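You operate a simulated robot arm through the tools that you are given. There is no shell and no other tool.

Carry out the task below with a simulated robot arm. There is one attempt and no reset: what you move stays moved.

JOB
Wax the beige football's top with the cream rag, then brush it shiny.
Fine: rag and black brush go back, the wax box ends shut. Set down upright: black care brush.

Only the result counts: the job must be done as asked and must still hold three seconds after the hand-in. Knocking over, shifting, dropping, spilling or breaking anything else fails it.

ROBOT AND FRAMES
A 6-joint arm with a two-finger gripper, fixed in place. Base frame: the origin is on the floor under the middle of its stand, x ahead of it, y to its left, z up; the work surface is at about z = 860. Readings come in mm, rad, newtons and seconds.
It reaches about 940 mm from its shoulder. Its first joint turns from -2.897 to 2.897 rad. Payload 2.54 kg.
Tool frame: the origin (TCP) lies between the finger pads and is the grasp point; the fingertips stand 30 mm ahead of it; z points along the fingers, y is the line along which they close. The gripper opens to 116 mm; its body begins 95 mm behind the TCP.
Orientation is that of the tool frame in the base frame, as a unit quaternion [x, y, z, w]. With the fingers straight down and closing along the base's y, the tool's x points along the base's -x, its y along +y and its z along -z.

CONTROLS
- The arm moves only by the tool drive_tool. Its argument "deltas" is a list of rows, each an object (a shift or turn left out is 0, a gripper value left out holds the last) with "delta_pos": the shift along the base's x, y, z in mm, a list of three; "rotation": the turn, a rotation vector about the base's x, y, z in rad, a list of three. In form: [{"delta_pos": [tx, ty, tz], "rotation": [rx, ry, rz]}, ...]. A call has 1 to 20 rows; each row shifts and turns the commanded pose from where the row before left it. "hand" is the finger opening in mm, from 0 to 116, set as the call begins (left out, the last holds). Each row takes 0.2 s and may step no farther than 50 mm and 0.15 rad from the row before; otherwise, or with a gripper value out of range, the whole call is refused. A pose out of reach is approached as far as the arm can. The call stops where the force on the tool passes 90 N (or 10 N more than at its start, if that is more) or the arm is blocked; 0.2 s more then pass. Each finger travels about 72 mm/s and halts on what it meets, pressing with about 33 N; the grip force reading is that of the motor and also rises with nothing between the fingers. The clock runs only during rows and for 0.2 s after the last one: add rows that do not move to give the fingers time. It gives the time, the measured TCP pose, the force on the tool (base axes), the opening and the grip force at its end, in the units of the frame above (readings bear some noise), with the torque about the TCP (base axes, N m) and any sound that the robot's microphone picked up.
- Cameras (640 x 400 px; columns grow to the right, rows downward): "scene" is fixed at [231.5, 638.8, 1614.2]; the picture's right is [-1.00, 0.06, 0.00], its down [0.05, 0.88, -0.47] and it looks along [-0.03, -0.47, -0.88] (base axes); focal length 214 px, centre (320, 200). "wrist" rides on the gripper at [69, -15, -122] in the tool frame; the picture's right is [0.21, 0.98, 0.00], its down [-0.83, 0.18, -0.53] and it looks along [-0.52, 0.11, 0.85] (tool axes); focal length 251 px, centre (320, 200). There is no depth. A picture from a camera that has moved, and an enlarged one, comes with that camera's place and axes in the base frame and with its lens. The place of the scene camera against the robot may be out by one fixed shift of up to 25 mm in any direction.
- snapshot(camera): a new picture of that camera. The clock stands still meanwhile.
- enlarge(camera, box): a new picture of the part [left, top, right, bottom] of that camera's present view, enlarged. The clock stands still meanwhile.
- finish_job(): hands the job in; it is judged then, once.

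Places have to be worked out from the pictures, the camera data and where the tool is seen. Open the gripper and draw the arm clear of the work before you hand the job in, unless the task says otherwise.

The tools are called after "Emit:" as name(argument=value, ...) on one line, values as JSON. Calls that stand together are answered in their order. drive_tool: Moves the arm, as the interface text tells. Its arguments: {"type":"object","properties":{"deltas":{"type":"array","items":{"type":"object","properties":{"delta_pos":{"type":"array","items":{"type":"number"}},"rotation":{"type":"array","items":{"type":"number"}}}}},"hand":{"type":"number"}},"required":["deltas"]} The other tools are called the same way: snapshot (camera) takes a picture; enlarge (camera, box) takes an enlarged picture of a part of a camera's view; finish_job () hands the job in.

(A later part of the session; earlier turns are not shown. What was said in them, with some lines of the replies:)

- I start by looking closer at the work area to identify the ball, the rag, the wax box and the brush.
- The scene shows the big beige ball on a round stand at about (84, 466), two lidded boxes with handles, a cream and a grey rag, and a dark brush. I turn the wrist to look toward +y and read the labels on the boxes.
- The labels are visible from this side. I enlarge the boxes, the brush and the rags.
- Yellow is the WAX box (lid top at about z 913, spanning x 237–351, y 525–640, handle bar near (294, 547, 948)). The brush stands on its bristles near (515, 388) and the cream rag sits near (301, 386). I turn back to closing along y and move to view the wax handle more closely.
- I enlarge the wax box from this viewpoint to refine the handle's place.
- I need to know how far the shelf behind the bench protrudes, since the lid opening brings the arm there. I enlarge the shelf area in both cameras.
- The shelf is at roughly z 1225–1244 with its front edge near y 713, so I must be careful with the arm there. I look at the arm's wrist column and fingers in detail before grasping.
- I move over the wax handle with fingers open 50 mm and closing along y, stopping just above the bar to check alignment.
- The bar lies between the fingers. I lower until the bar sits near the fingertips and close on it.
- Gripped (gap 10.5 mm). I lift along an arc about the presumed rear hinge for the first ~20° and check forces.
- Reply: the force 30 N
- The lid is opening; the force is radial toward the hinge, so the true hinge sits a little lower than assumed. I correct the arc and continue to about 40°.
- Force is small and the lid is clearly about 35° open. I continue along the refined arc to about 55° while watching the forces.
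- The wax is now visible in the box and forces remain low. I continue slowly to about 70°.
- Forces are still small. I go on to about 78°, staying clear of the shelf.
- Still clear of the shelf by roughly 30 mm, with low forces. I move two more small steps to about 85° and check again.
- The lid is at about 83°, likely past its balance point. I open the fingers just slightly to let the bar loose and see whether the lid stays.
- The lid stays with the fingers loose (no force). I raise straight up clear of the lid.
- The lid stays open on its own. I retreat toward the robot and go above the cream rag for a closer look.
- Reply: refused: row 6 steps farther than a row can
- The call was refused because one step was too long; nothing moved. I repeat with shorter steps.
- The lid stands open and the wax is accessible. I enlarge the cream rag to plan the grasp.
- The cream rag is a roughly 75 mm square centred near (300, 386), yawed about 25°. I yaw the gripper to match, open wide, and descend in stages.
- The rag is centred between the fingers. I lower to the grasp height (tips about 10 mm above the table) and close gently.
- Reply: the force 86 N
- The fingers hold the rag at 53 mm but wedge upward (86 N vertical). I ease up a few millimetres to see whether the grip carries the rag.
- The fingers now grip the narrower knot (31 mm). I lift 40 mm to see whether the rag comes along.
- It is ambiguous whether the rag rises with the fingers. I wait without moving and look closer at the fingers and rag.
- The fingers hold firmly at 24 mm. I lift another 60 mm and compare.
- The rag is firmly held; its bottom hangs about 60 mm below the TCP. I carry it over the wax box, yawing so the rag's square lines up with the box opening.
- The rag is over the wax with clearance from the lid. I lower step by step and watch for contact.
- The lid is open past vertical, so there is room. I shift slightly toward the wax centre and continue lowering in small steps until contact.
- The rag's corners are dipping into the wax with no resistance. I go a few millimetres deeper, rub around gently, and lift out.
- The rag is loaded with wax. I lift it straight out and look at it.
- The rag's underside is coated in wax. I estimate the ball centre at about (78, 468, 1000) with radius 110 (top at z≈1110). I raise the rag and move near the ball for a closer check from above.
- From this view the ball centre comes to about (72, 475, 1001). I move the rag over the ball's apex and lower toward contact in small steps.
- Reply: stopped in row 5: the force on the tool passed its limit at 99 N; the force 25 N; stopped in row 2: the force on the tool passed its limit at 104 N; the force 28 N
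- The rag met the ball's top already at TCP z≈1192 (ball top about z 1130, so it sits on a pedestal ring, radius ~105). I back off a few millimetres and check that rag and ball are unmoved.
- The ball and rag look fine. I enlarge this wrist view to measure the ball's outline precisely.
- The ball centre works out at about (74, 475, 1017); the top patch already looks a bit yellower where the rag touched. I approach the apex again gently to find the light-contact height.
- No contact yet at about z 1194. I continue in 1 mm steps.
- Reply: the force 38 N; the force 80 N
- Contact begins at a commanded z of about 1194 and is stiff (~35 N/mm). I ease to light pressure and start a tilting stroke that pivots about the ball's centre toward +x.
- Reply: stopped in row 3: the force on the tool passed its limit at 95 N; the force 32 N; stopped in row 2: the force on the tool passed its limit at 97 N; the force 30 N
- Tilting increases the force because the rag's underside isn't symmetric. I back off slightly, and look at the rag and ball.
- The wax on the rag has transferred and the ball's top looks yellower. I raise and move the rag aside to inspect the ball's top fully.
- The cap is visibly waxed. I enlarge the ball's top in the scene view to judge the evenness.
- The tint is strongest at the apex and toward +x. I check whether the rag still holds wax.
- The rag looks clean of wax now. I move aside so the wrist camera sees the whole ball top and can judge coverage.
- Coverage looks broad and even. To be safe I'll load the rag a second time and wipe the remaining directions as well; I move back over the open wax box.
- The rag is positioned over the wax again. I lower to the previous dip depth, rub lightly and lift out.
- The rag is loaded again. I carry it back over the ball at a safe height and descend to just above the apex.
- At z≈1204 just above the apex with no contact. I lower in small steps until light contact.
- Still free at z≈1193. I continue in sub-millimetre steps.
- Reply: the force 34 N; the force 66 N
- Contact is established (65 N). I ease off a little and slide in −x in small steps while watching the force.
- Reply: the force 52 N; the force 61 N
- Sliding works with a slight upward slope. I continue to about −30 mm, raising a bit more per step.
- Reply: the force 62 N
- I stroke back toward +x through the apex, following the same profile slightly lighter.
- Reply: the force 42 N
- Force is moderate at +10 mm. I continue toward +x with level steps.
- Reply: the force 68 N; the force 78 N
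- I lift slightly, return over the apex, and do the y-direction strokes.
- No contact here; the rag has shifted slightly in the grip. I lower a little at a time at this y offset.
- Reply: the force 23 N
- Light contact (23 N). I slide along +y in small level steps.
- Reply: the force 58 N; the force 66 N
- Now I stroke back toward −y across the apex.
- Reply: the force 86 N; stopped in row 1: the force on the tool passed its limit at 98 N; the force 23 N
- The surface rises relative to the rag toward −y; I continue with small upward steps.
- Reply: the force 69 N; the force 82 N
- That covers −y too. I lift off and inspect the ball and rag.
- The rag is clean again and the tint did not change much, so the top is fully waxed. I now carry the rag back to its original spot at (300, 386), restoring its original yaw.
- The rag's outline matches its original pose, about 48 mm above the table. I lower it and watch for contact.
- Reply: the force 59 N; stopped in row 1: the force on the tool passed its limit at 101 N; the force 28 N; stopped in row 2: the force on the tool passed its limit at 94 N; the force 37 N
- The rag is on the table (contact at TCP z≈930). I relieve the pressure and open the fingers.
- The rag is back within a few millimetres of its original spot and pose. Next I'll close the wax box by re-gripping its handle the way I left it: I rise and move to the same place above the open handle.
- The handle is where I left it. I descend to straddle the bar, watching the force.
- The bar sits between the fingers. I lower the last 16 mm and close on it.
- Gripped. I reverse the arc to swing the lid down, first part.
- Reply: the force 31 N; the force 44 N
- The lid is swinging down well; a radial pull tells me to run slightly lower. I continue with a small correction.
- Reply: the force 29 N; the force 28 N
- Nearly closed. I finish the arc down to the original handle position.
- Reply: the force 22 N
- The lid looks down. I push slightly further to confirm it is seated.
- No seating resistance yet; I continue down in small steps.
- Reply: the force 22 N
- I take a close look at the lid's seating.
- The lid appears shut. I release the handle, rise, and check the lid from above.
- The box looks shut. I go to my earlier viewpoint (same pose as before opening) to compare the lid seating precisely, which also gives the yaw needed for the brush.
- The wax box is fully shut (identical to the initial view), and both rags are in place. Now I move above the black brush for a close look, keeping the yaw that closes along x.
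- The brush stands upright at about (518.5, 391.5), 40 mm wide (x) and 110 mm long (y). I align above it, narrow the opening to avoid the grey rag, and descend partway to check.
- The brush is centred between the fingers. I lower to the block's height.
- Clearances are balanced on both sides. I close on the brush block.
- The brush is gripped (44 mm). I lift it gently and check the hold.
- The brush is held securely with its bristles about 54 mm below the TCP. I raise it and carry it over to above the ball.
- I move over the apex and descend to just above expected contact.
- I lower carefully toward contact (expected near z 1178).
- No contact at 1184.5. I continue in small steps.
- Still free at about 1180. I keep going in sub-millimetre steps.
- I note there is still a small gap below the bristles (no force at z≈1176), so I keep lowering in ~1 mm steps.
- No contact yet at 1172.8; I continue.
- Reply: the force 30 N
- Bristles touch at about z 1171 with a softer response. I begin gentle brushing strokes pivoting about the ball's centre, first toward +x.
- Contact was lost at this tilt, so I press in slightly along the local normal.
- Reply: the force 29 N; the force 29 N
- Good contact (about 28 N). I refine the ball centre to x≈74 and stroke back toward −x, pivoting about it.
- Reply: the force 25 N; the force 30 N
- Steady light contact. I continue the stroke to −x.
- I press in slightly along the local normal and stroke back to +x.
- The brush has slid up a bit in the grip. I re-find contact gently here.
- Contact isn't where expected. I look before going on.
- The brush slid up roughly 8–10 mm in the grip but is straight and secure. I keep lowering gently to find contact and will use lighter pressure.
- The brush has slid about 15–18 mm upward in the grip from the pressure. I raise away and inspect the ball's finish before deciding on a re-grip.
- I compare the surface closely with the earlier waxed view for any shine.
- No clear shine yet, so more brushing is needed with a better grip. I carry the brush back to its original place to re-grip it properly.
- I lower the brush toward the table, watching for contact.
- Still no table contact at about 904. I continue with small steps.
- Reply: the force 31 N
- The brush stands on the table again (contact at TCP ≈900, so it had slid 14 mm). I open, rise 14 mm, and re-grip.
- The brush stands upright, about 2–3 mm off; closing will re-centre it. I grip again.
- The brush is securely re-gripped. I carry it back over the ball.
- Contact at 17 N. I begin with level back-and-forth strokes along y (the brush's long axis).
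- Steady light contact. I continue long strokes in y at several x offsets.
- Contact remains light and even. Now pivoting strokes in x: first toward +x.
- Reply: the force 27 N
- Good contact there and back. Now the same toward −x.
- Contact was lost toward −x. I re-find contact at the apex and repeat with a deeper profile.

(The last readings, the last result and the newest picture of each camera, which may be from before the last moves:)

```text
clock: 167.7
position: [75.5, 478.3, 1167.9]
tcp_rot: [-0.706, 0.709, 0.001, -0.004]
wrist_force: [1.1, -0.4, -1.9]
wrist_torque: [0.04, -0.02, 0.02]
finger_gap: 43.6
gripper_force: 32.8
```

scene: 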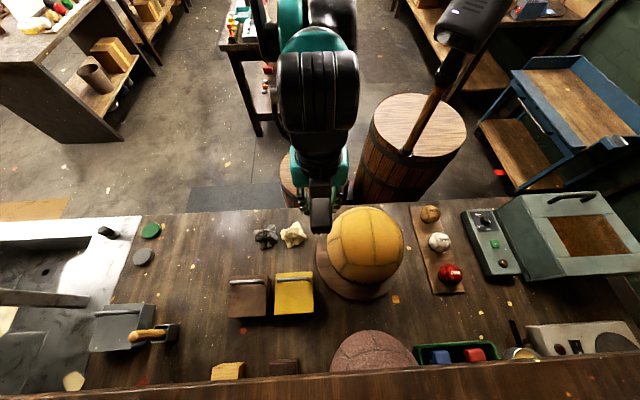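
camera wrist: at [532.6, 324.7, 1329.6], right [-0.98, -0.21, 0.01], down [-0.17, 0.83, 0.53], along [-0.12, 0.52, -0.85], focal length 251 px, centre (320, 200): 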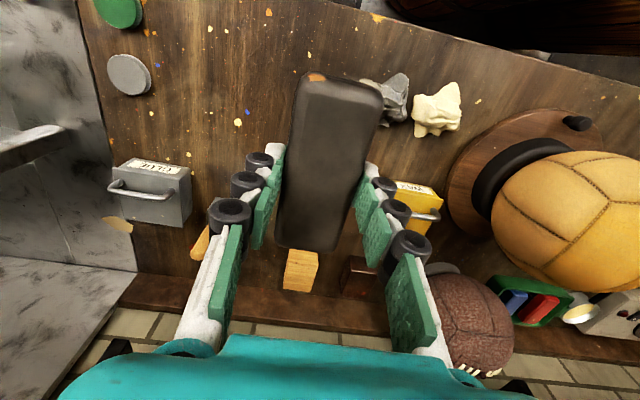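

Emit:
drive_tool(deltas=[{"delta_pos": [0, 0, -0.8]}, {"delta_pos": [0, 0, -0.7]}, {"delta_pos": [0, 0, 0]}])

Emit:
drive_tool(deltas=[{"delta_pos": [0, 0, -0.8]}, {"delta_pos": [0, 0, -0.7]}, {"delta_pos": [0, 0, 0]}])

Emit:
enlarge(camera="scene", box=[322, 190, 422, 270])

```text
clock: 168.5
position: [75.0, 477.0, 1166.2]
tcp_rot: [-0.706, 0.708, 0.001, -0.004]
wrist_force: [0.5, 0.1, -1.4]
wrist_torque: [0.01, 0.02, 0.0]
finger_gap: 43.3
gripper_force: 32.9
```

```text
clock: 169.3
position: [74.3, 477.0, 1166.7]
tcp_rot: [-0.706, 0.709, 0.001, -0.005]
wrist_force: [0.5, 0.1, -0.7]
wrist_torque: [0.0, -0.01, 0.0]
finger_gap: 43.8
gripper_force: 32.9
```

```text
5.00 times, centred on (372, 230) of scene
camera zoom: at [231.5, 638.8, 1614.2], right [-1.0, 0.06, 0.0], down [0.05, 0.88, -0.47], along [-0.03, -0.47, -0.88], focal length 1072 px, centre (60, 50)
```

zoom: 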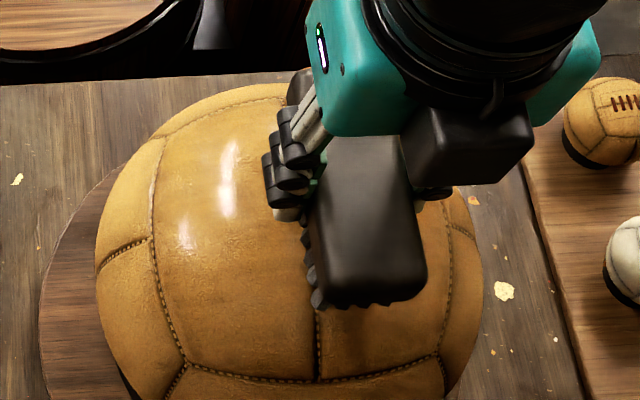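

The ball now shows glossy highlights. I raise the brush and inspect the whole top.

Emit:
drive_tool(deltas=[{"delta_pos": [0, 0, 20]}, {"delta_pos": [0, 0, 40]}, {"delta_pos": [40, -10, 5]}, {"delta_pos": [45, -10, 0]}, {"delta_pos": [45, -10, 0]}, {"delta_pos": [20, -10, 0]}, {"delta_pos": [0, 0, 0]}])

Emit:
enlarge(camera="scene", box=[310, 190, 430, 310])

Emit:
snapshot(camera="wrist")

Emit:
enlarge(camera="wrist", box=[340, 30, 510, 230])

```text
clock: 170.9
position: [225.0, 437.1, 1230.6]
tcp_rot: [-0.705, 0.709, 0.002, -0.005]
wrist_force: [-1.3, -0.4, -1.6]
wrist_torque: [-0.04, 0.01, 0.01]
finger_gap: 43.6
gripper_force: 33.1
```

```text
3.33 times, centred on (370, 250) of scene
camera zoom: at [231.5, 638.8, 1614.2], right [-1.0, 0.06, 0.0], down [0.05, 0.88, -0.47], along [-0.03, -0.47, -0.88], focal length 715 px, centre (153, 33)
```

zoom: 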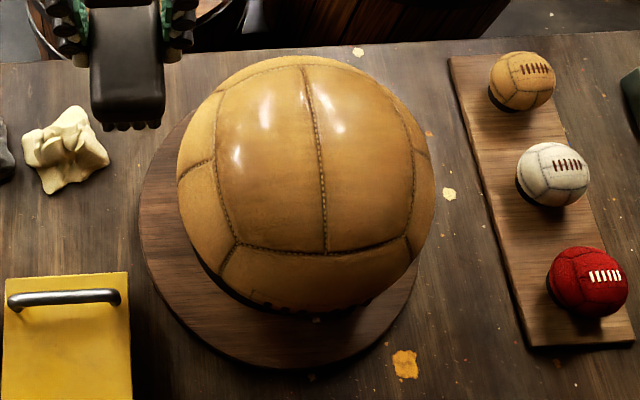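

```text
taken
camera wrist: at [240.7, 369.1, 1353.3], right [-0.98, -0.21, 0.01], down [-0.17, 0.83, 0.53], along [-0.12, 0.52, -0.85], focal length 251 px, centre (320, 200)
```

wrist: 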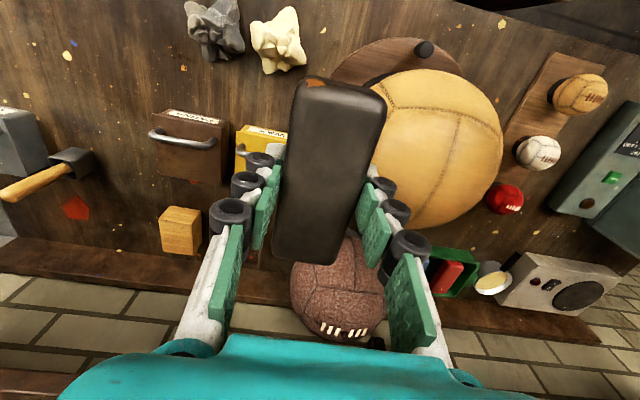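

```text
2.00 times, centred on (425, 130) of wrist
camera zoom: at [240.7, 369.1, 1353.3], right [-0.98, -0.21, 0.01], down [-0.17, 0.83, 0.53], along [-0.12, 0.52, -0.85], focal length 503 px, centre (110, 340)
```

zoom: 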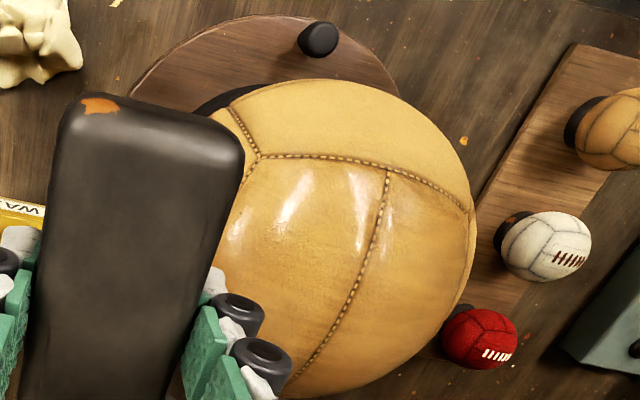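

The top is now glossy with the wax haze buffed away. I zoom in to check for any remaining dull areas.

Emit:
enlarge(camera="scene", box=[322, 200, 412, 260])

Emit:
enlarge(camera="wrist", box=[370, 60, 510, 160])

```text
6.67 times, centred on (367, 230) of scene
camera zoom: at [231.5, 638.8, 1614.2], right [-1.0, 0.06, 0.0], down [0.05, 0.88, -0.47], along [-0.03, -0.47, -0.88], focal length 1430 px, centre (7, 0)
```

zoom: 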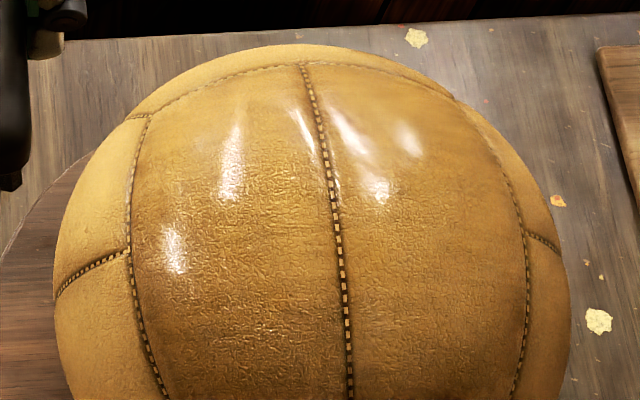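

```text
4.00 times, centred on (440, 110) of wrist
camera zoom: at [240.7, 369.1, 1353.3], right [-0.98, -0.21, 0.01], down [-0.17, 0.83, 0.53], along [-0.12, 0.52, -0.85], focal length 1006 px, centre (-160, 560)
```

zoom: 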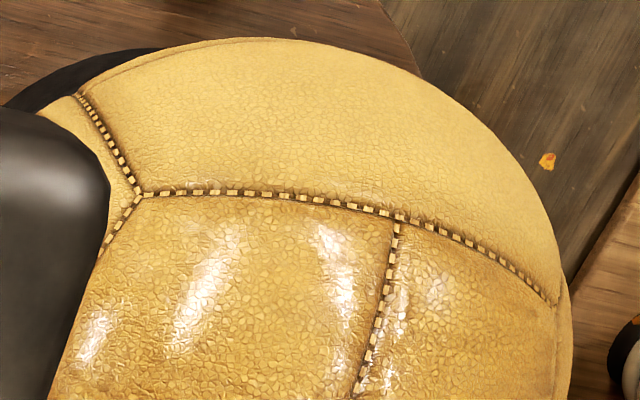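

The whole top panel is glossy. Now I return the brush to its place.

Emit:
drive_tool(deltas=[{"delta_pos": [41.7, -6.7, 0]}, {"delta_pos": [41.7, -6.7, 0]}, {"delta_pos": [41.7, -6.7, 0]}, {"delta_pos": [41.7, -6.7, 0]}, {"delta_pos": [41.7, -6.7, 0]}, {"delta_pos": [41.7, -6.7, 0]}, {"delta_pos": [41.5, -6.4, 0]}, {"delta_pos": [0, 0, -45]}, {"delta_pos": [0, 0, -45]}, {"delta_pos": [0, 0, -45]}, {"delta_pos": [0, 0, -45]}, {"delta_pos": [0, 0, -45]}, {"delta_pos": [0, 0, -40]}, {"delta_pos": [0, 0, 0]}])

Emit:
snapshot(camera="wrist")

Emit:
enlarge(camera="scene", box=[190, 190, 300, 270])

```text
clock: 173.9
position: [518.5, 392.1, 965.7]
tcp_rot: [-0.706, 0.708, 0.002, -0.004]
wrist_force: [0.2, -0.5, -1.4]
wrist_torque: [-0.04, -0.03, 0.01]
finger_gap: 43.4
gripper_force: 33.2
```

```text
taken
camera wrist: at [532.2, 323.6, 1087.5], right [-0.98, -0.21, 0.01], down [-0.17, 0.83, 0.53], along [-0.12, 0.52, -0.85], focal length 251 px, centre (320, 200)
```

wrist: 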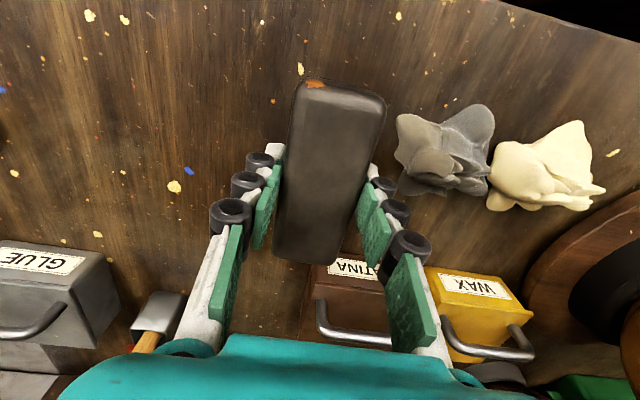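

```text
5.00 times, centred on (245, 230) of scene
camera zoom: at [231.5, 638.8, 1614.2], right [-1.0, 0.06, 0.0], down [0.05, 0.88, -0.47], along [-0.03, -0.47, -0.88], focal length 1072 px, centre (695, 50)
```

zoom: 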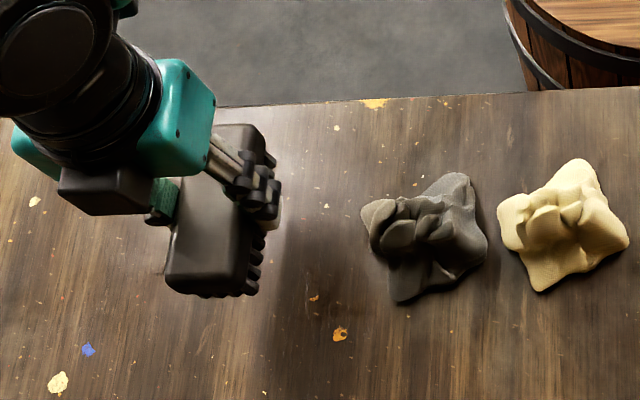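

The brush hovers above its place. I lower it in small steps until the bristles touch the table.

Emit:
drive_tool(deltas=[{"delta_pos": [0, 0, -25]}, {"delta_pos": [0, 0, -20]}, {"delta_pos": [0, 0, -7]}, {"delta_pos": [0, 0, 0]}])

Emit:
drive_tool(deltas=[{"delta_pos": [0, 0, -2.5]}, {"delta_pos": [0, 0, 0]}])

Emit:
drive_tool(deltas=[{"delta_pos": [0, 0, -2]}, {"delta_pos": [0, 0, 0]}])

```text
clock: 174.9
position: [516.8, 390.9, 912.5]
tcp_rot: [-0.706, 0.708, 0.002, -0.004]
wrist_force: [0.3, -0.3, -1.5]
wrist_torque: [-0.01, -0.01, 0.0]
finger_gap: 43.5
gripper_force: 33.1
```

```text
clock: 175.5
position: [517.1, 390.1, 909.9]
tcp_rot: [-0.706, 0.708, 0.002, -0.004]
wrist_force: [0.2, -0.2, -2.0]
wrist_torque: [0.01, 0.03, -0.01]
finger_gap: 43.7
gripper_force: 32.7
```

```text
clock: 176.1
position: [516.4, 391.1, 907.2]
tcp_rot: [-0.706, 0.708, 0.001, -0.005]
wrist_force: [0.0, -0.2, -1.5]
wrist_torque: [-0.01, -0.03, 0.02]
finger_gap: 43.3
gripper_force: 33.0
```

Emit:
drive_tool(deltas=[{"delta_pos": [0, 0, -2]}, {"delta_pos": [0, 0, 0]}])

Emit:
drive_tool(deltas=[{"delta_pos": [0, 0, -1.5]}, {"delta_pos": [0, 0, 0]}])

Emit:
drive_tool(deltas=[{"delta_pos": [0, 0, -1.5]}, {"delta_pos": [0, 0, 0]}])

```text
clock: 176.7
position: [516.7, 392.2, 907.1]
tcp_rot: [-0.706, 0.708, 0.001, -0.005]
wrist_force: [0.1, 1.1, -1.0]
wrist_torque: [0.0, 0.02, 0.01]
finger_gap: 43.5
gripper_force: 33.3
```

```text
clock: 177.3
position: [516.7, 390.7, 906.0]
tcp_rot: [-0.706, 0.708, 0.001, -0.004]
wrist_force: [0.2, -1.1, 0.1]
wrist_torque: [0.05, -0.05, -0.02]
finger_gap: 43.4
gripper_force: 32.9
```

```text
clock: 177.9
position: [516.2, 390.8, 905.0]
tcp_rot: [-0.706, 0.708, 0.0, -0.004]
wrist_force: [1.4, 1.4, 27.9]
wrist_torque: [0.23, -0.24, 0.0]
finger_gap: 43.6
gripper_force: 33.0
```

The bristles rest on the table. I open the fingers and rise.

Emit:
drive_tool(deltas=[{"delta_pos": [0, 0, 0.5]}, {"delta_pos": [0, 0, 0]}, {"delta_pos": [0, 0, 0]}], hand=64)

Emit:
drive_tool(deltas=[{"delta_pos": [0, 0, 10]}, {"delta_pos": [0, 0, 20]}, {"delta_pos": [0, 0, 40]}, {"delta_pos": [0, 0, 45]}, {"delta_pos": [0, 0, 28]}, {"delta_pos": [0, 0, 0]}])

Emit:
snapshot(camera="wrist")

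Emit:
enlarge(camera="wrist", box=[240, 40, 400, 190])

Emit:
enlarge(camera="scene", box=[190, 190, 300, 270])

```text
clock: 178.7
position: [517.8, 390.4, 904.2]
tcp_rot: [-0.706, 0.708, 0.001, -0.004]
wrist_force: [-0.4, -0.2, -0.2]
wrist_torque: [0.0, 0.03, 0.0]
finger_gap: 64.2
gripper_force: 0.0
```

```text
clock: 180.1
position: [517.4, 390.1, 1046.6]
tcp_rot: [-0.706, 0.708, 0.001, -0.004]
wrist_force: [-0.4, 0.0, -1.0]
wrist_torque: [0.01, 0.01, -0.01]
finger_gap: 64.1
gripper_force: 0.1
```

```text
taken
camera wrist: at [533.0, 322.6, 1169.5], right [-0.98, -0.21, 0.01], down [-0.17, 0.83, 0.53], along [-0.12, 0.52, -0.85], focal length 251 px, centre (320, 200)
```

wrist: 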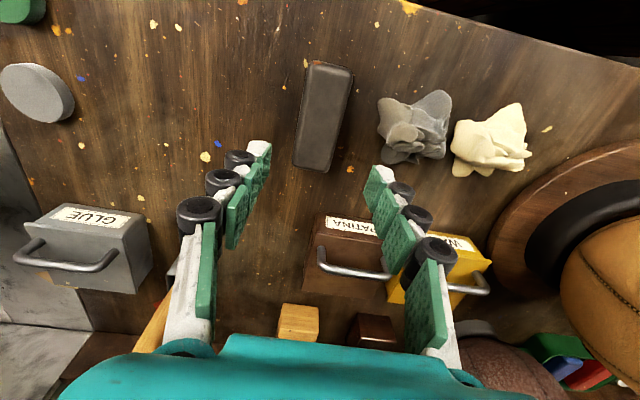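

```text
2.67 times, centred on (320, 115) of wrist
camera zoom: at [533.0, 322.6, 1169.5], right [-0.98, -0.21, 0.01], down [-0.17, 0.83, 0.53], along [-0.12, 0.52, -0.85], focal length 670 px, centre (320, 427)
```

zoom: 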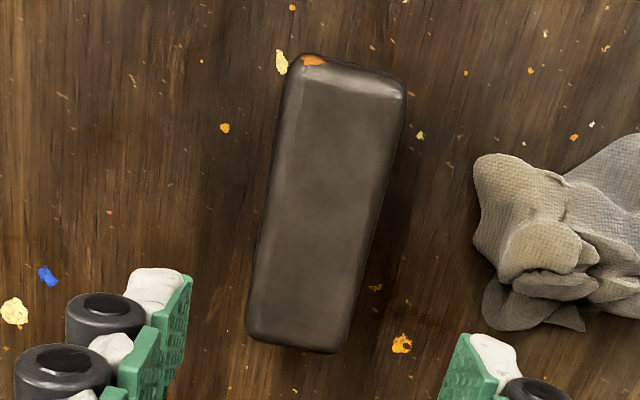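

```text
5.00 times, centred on (245, 230) of scene
camera zoom: at [231.5, 638.8, 1614.2], right [-1.0, 0.06, 0.0], down [0.05, 0.88, -0.47], along [-0.03, -0.47, -0.88], focal length 1072 px, centre (695, 50)
```

zoom: 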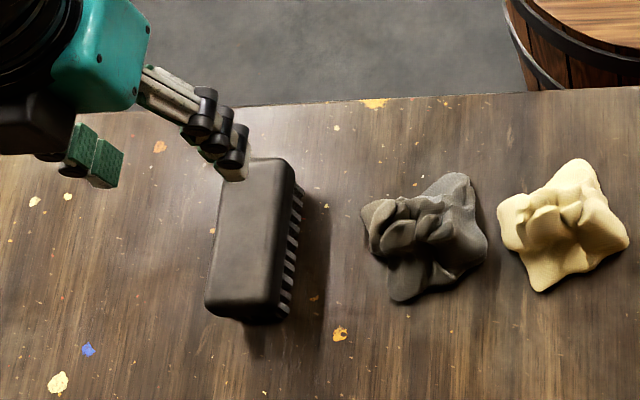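

The brush is back upright within a couple of millimetres. I withdraw the arm to its starting area, open the gripper, and make a final check.

Emit:
drive_tool(deltas=[{"delta_pos": [0, 0, 45]}, {"delta_pos": [0, 0, 45]}, {"delta_pos": [0, 0, 45]}, {"delta_pos": [0, 0, 45]}, {"delta_pos": [0, 0, 45]}, {"delta_pos": [0, 0, 45]}, {"delta_pos": [0, 0, 45]}, {"delta_pos": [-40, -5, 10]}, {"delta_pos": [-40, -5, 10]}, {"delta_pos": [-40, -5, 0]}, {"delta_pos": [-40, -5, 0]}, {"delta_pos": [-30, -5, 0]}, {"delta_pos": [0, 0, 0]}, {"delta_pos": [0, 0, 0]}], hand=116)

Emit:
snapshot(camera="scene")

Emit:
enlarge(camera="scene", box=[200, 200, 330, 330])

Emit:
enlarge(camera="scene", box=[310, 190, 480, 310])

Emit:
snapshot(camera="wrist")

```text
clock: 183.1
position: [327.5, 366.1, 1383.7]
tcp_rot: [-0.706, 0.708, 0.001, -0.003]
wrist_force: [0.1, 0.5, 0.2]
wrist_torque: [-0.01, 0.0, -0.01]
finger_gap: 115.8
gripper_force: 0.0
```

```text
taken
```

scene: 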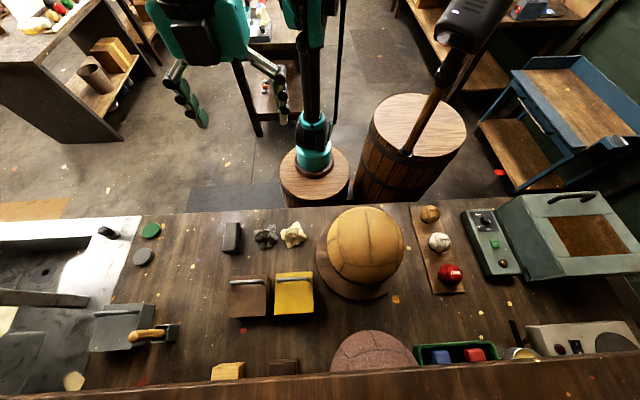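

```text
3.08 times, centred on (265, 265) of scene
camera zoom: at [231.5, 638.8, 1614.2], right [-1.0, 0.06, 0.0], down [0.05, 0.88, -0.47], along [-0.03, -0.47, -0.88], focal length 660 px, centre (489, 0)
```

zoom: 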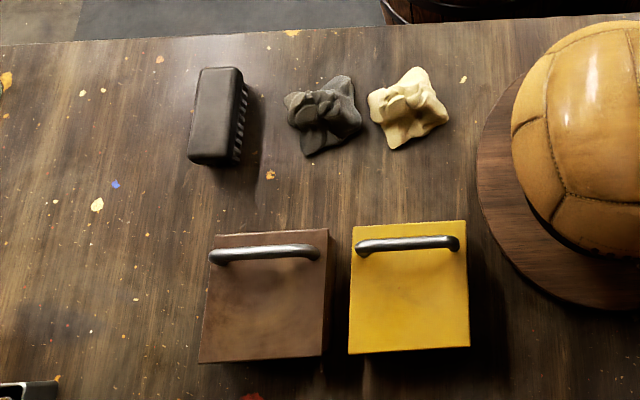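

```text
3.33 times, centred on (395, 250) of scene
camera zoom: at [231.5, 638.8, 1614.2], right [-1.0, 0.06, 0.0], down [0.05, 0.88, -0.47], along [-0.03, -0.47, -0.88], focal length 715 px, centre (70, 33)
```

zoom: 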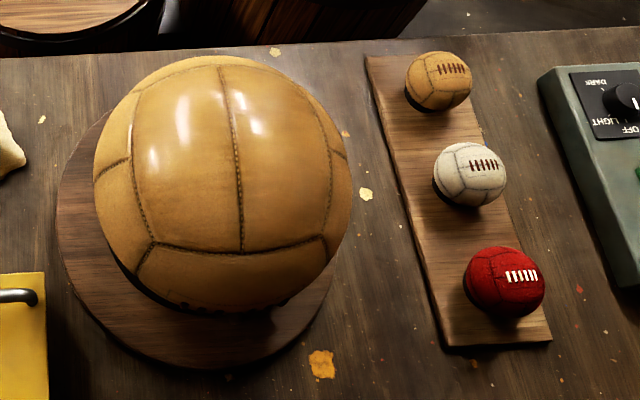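

```text
taken
camera wrist: at [342.6, 297.9, 1504.8], right [-0.98, -0.21, 0.01], down [-0.17, 0.83, 0.53], along [-0.12, 0.52, -0.85], focal length 251 px, centre (320, 200)
```

wrist: 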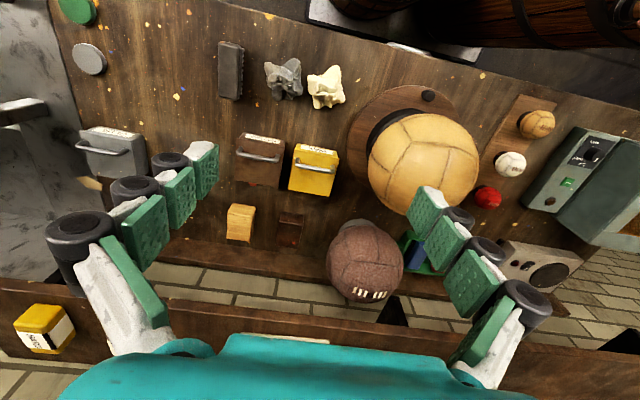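

Final state: the beige ball's top is glossy, the cream rag and the black brush (upright) are back in place, the wax box is shut, and the arm is clear with the gripper open. I hand the job in.

Emit:
finish_job()

```text
The job is handed in.
```

I waxed the top of the beige football with the cream rag and brushed it to a clear gloss, then handed the job in. The final pictures show this:

- **Football:** the top panel is shiny with visible highlights and no dull wax haze left. It took two loads of wax. The ball turned a few degrees on its stand from the rubbing, but its position did not change.
- **Cream rag:** back in its place, about 4–5 mm from where it started and at its original angle.
- **Black brush:** standing upright on its bristles, 2–3 mm from where it started. It slipped upward in the gripper while I was brushing, so I set it down in its place once to re-grip it.
- **Wax box:** fully shut, and it looks the same as it did before I opened it.
- **Everything else:** nothing was knocked over, dropped or spilled, and nothing else moved that I could see.

The arm is back near its starting pose with the gripper open.
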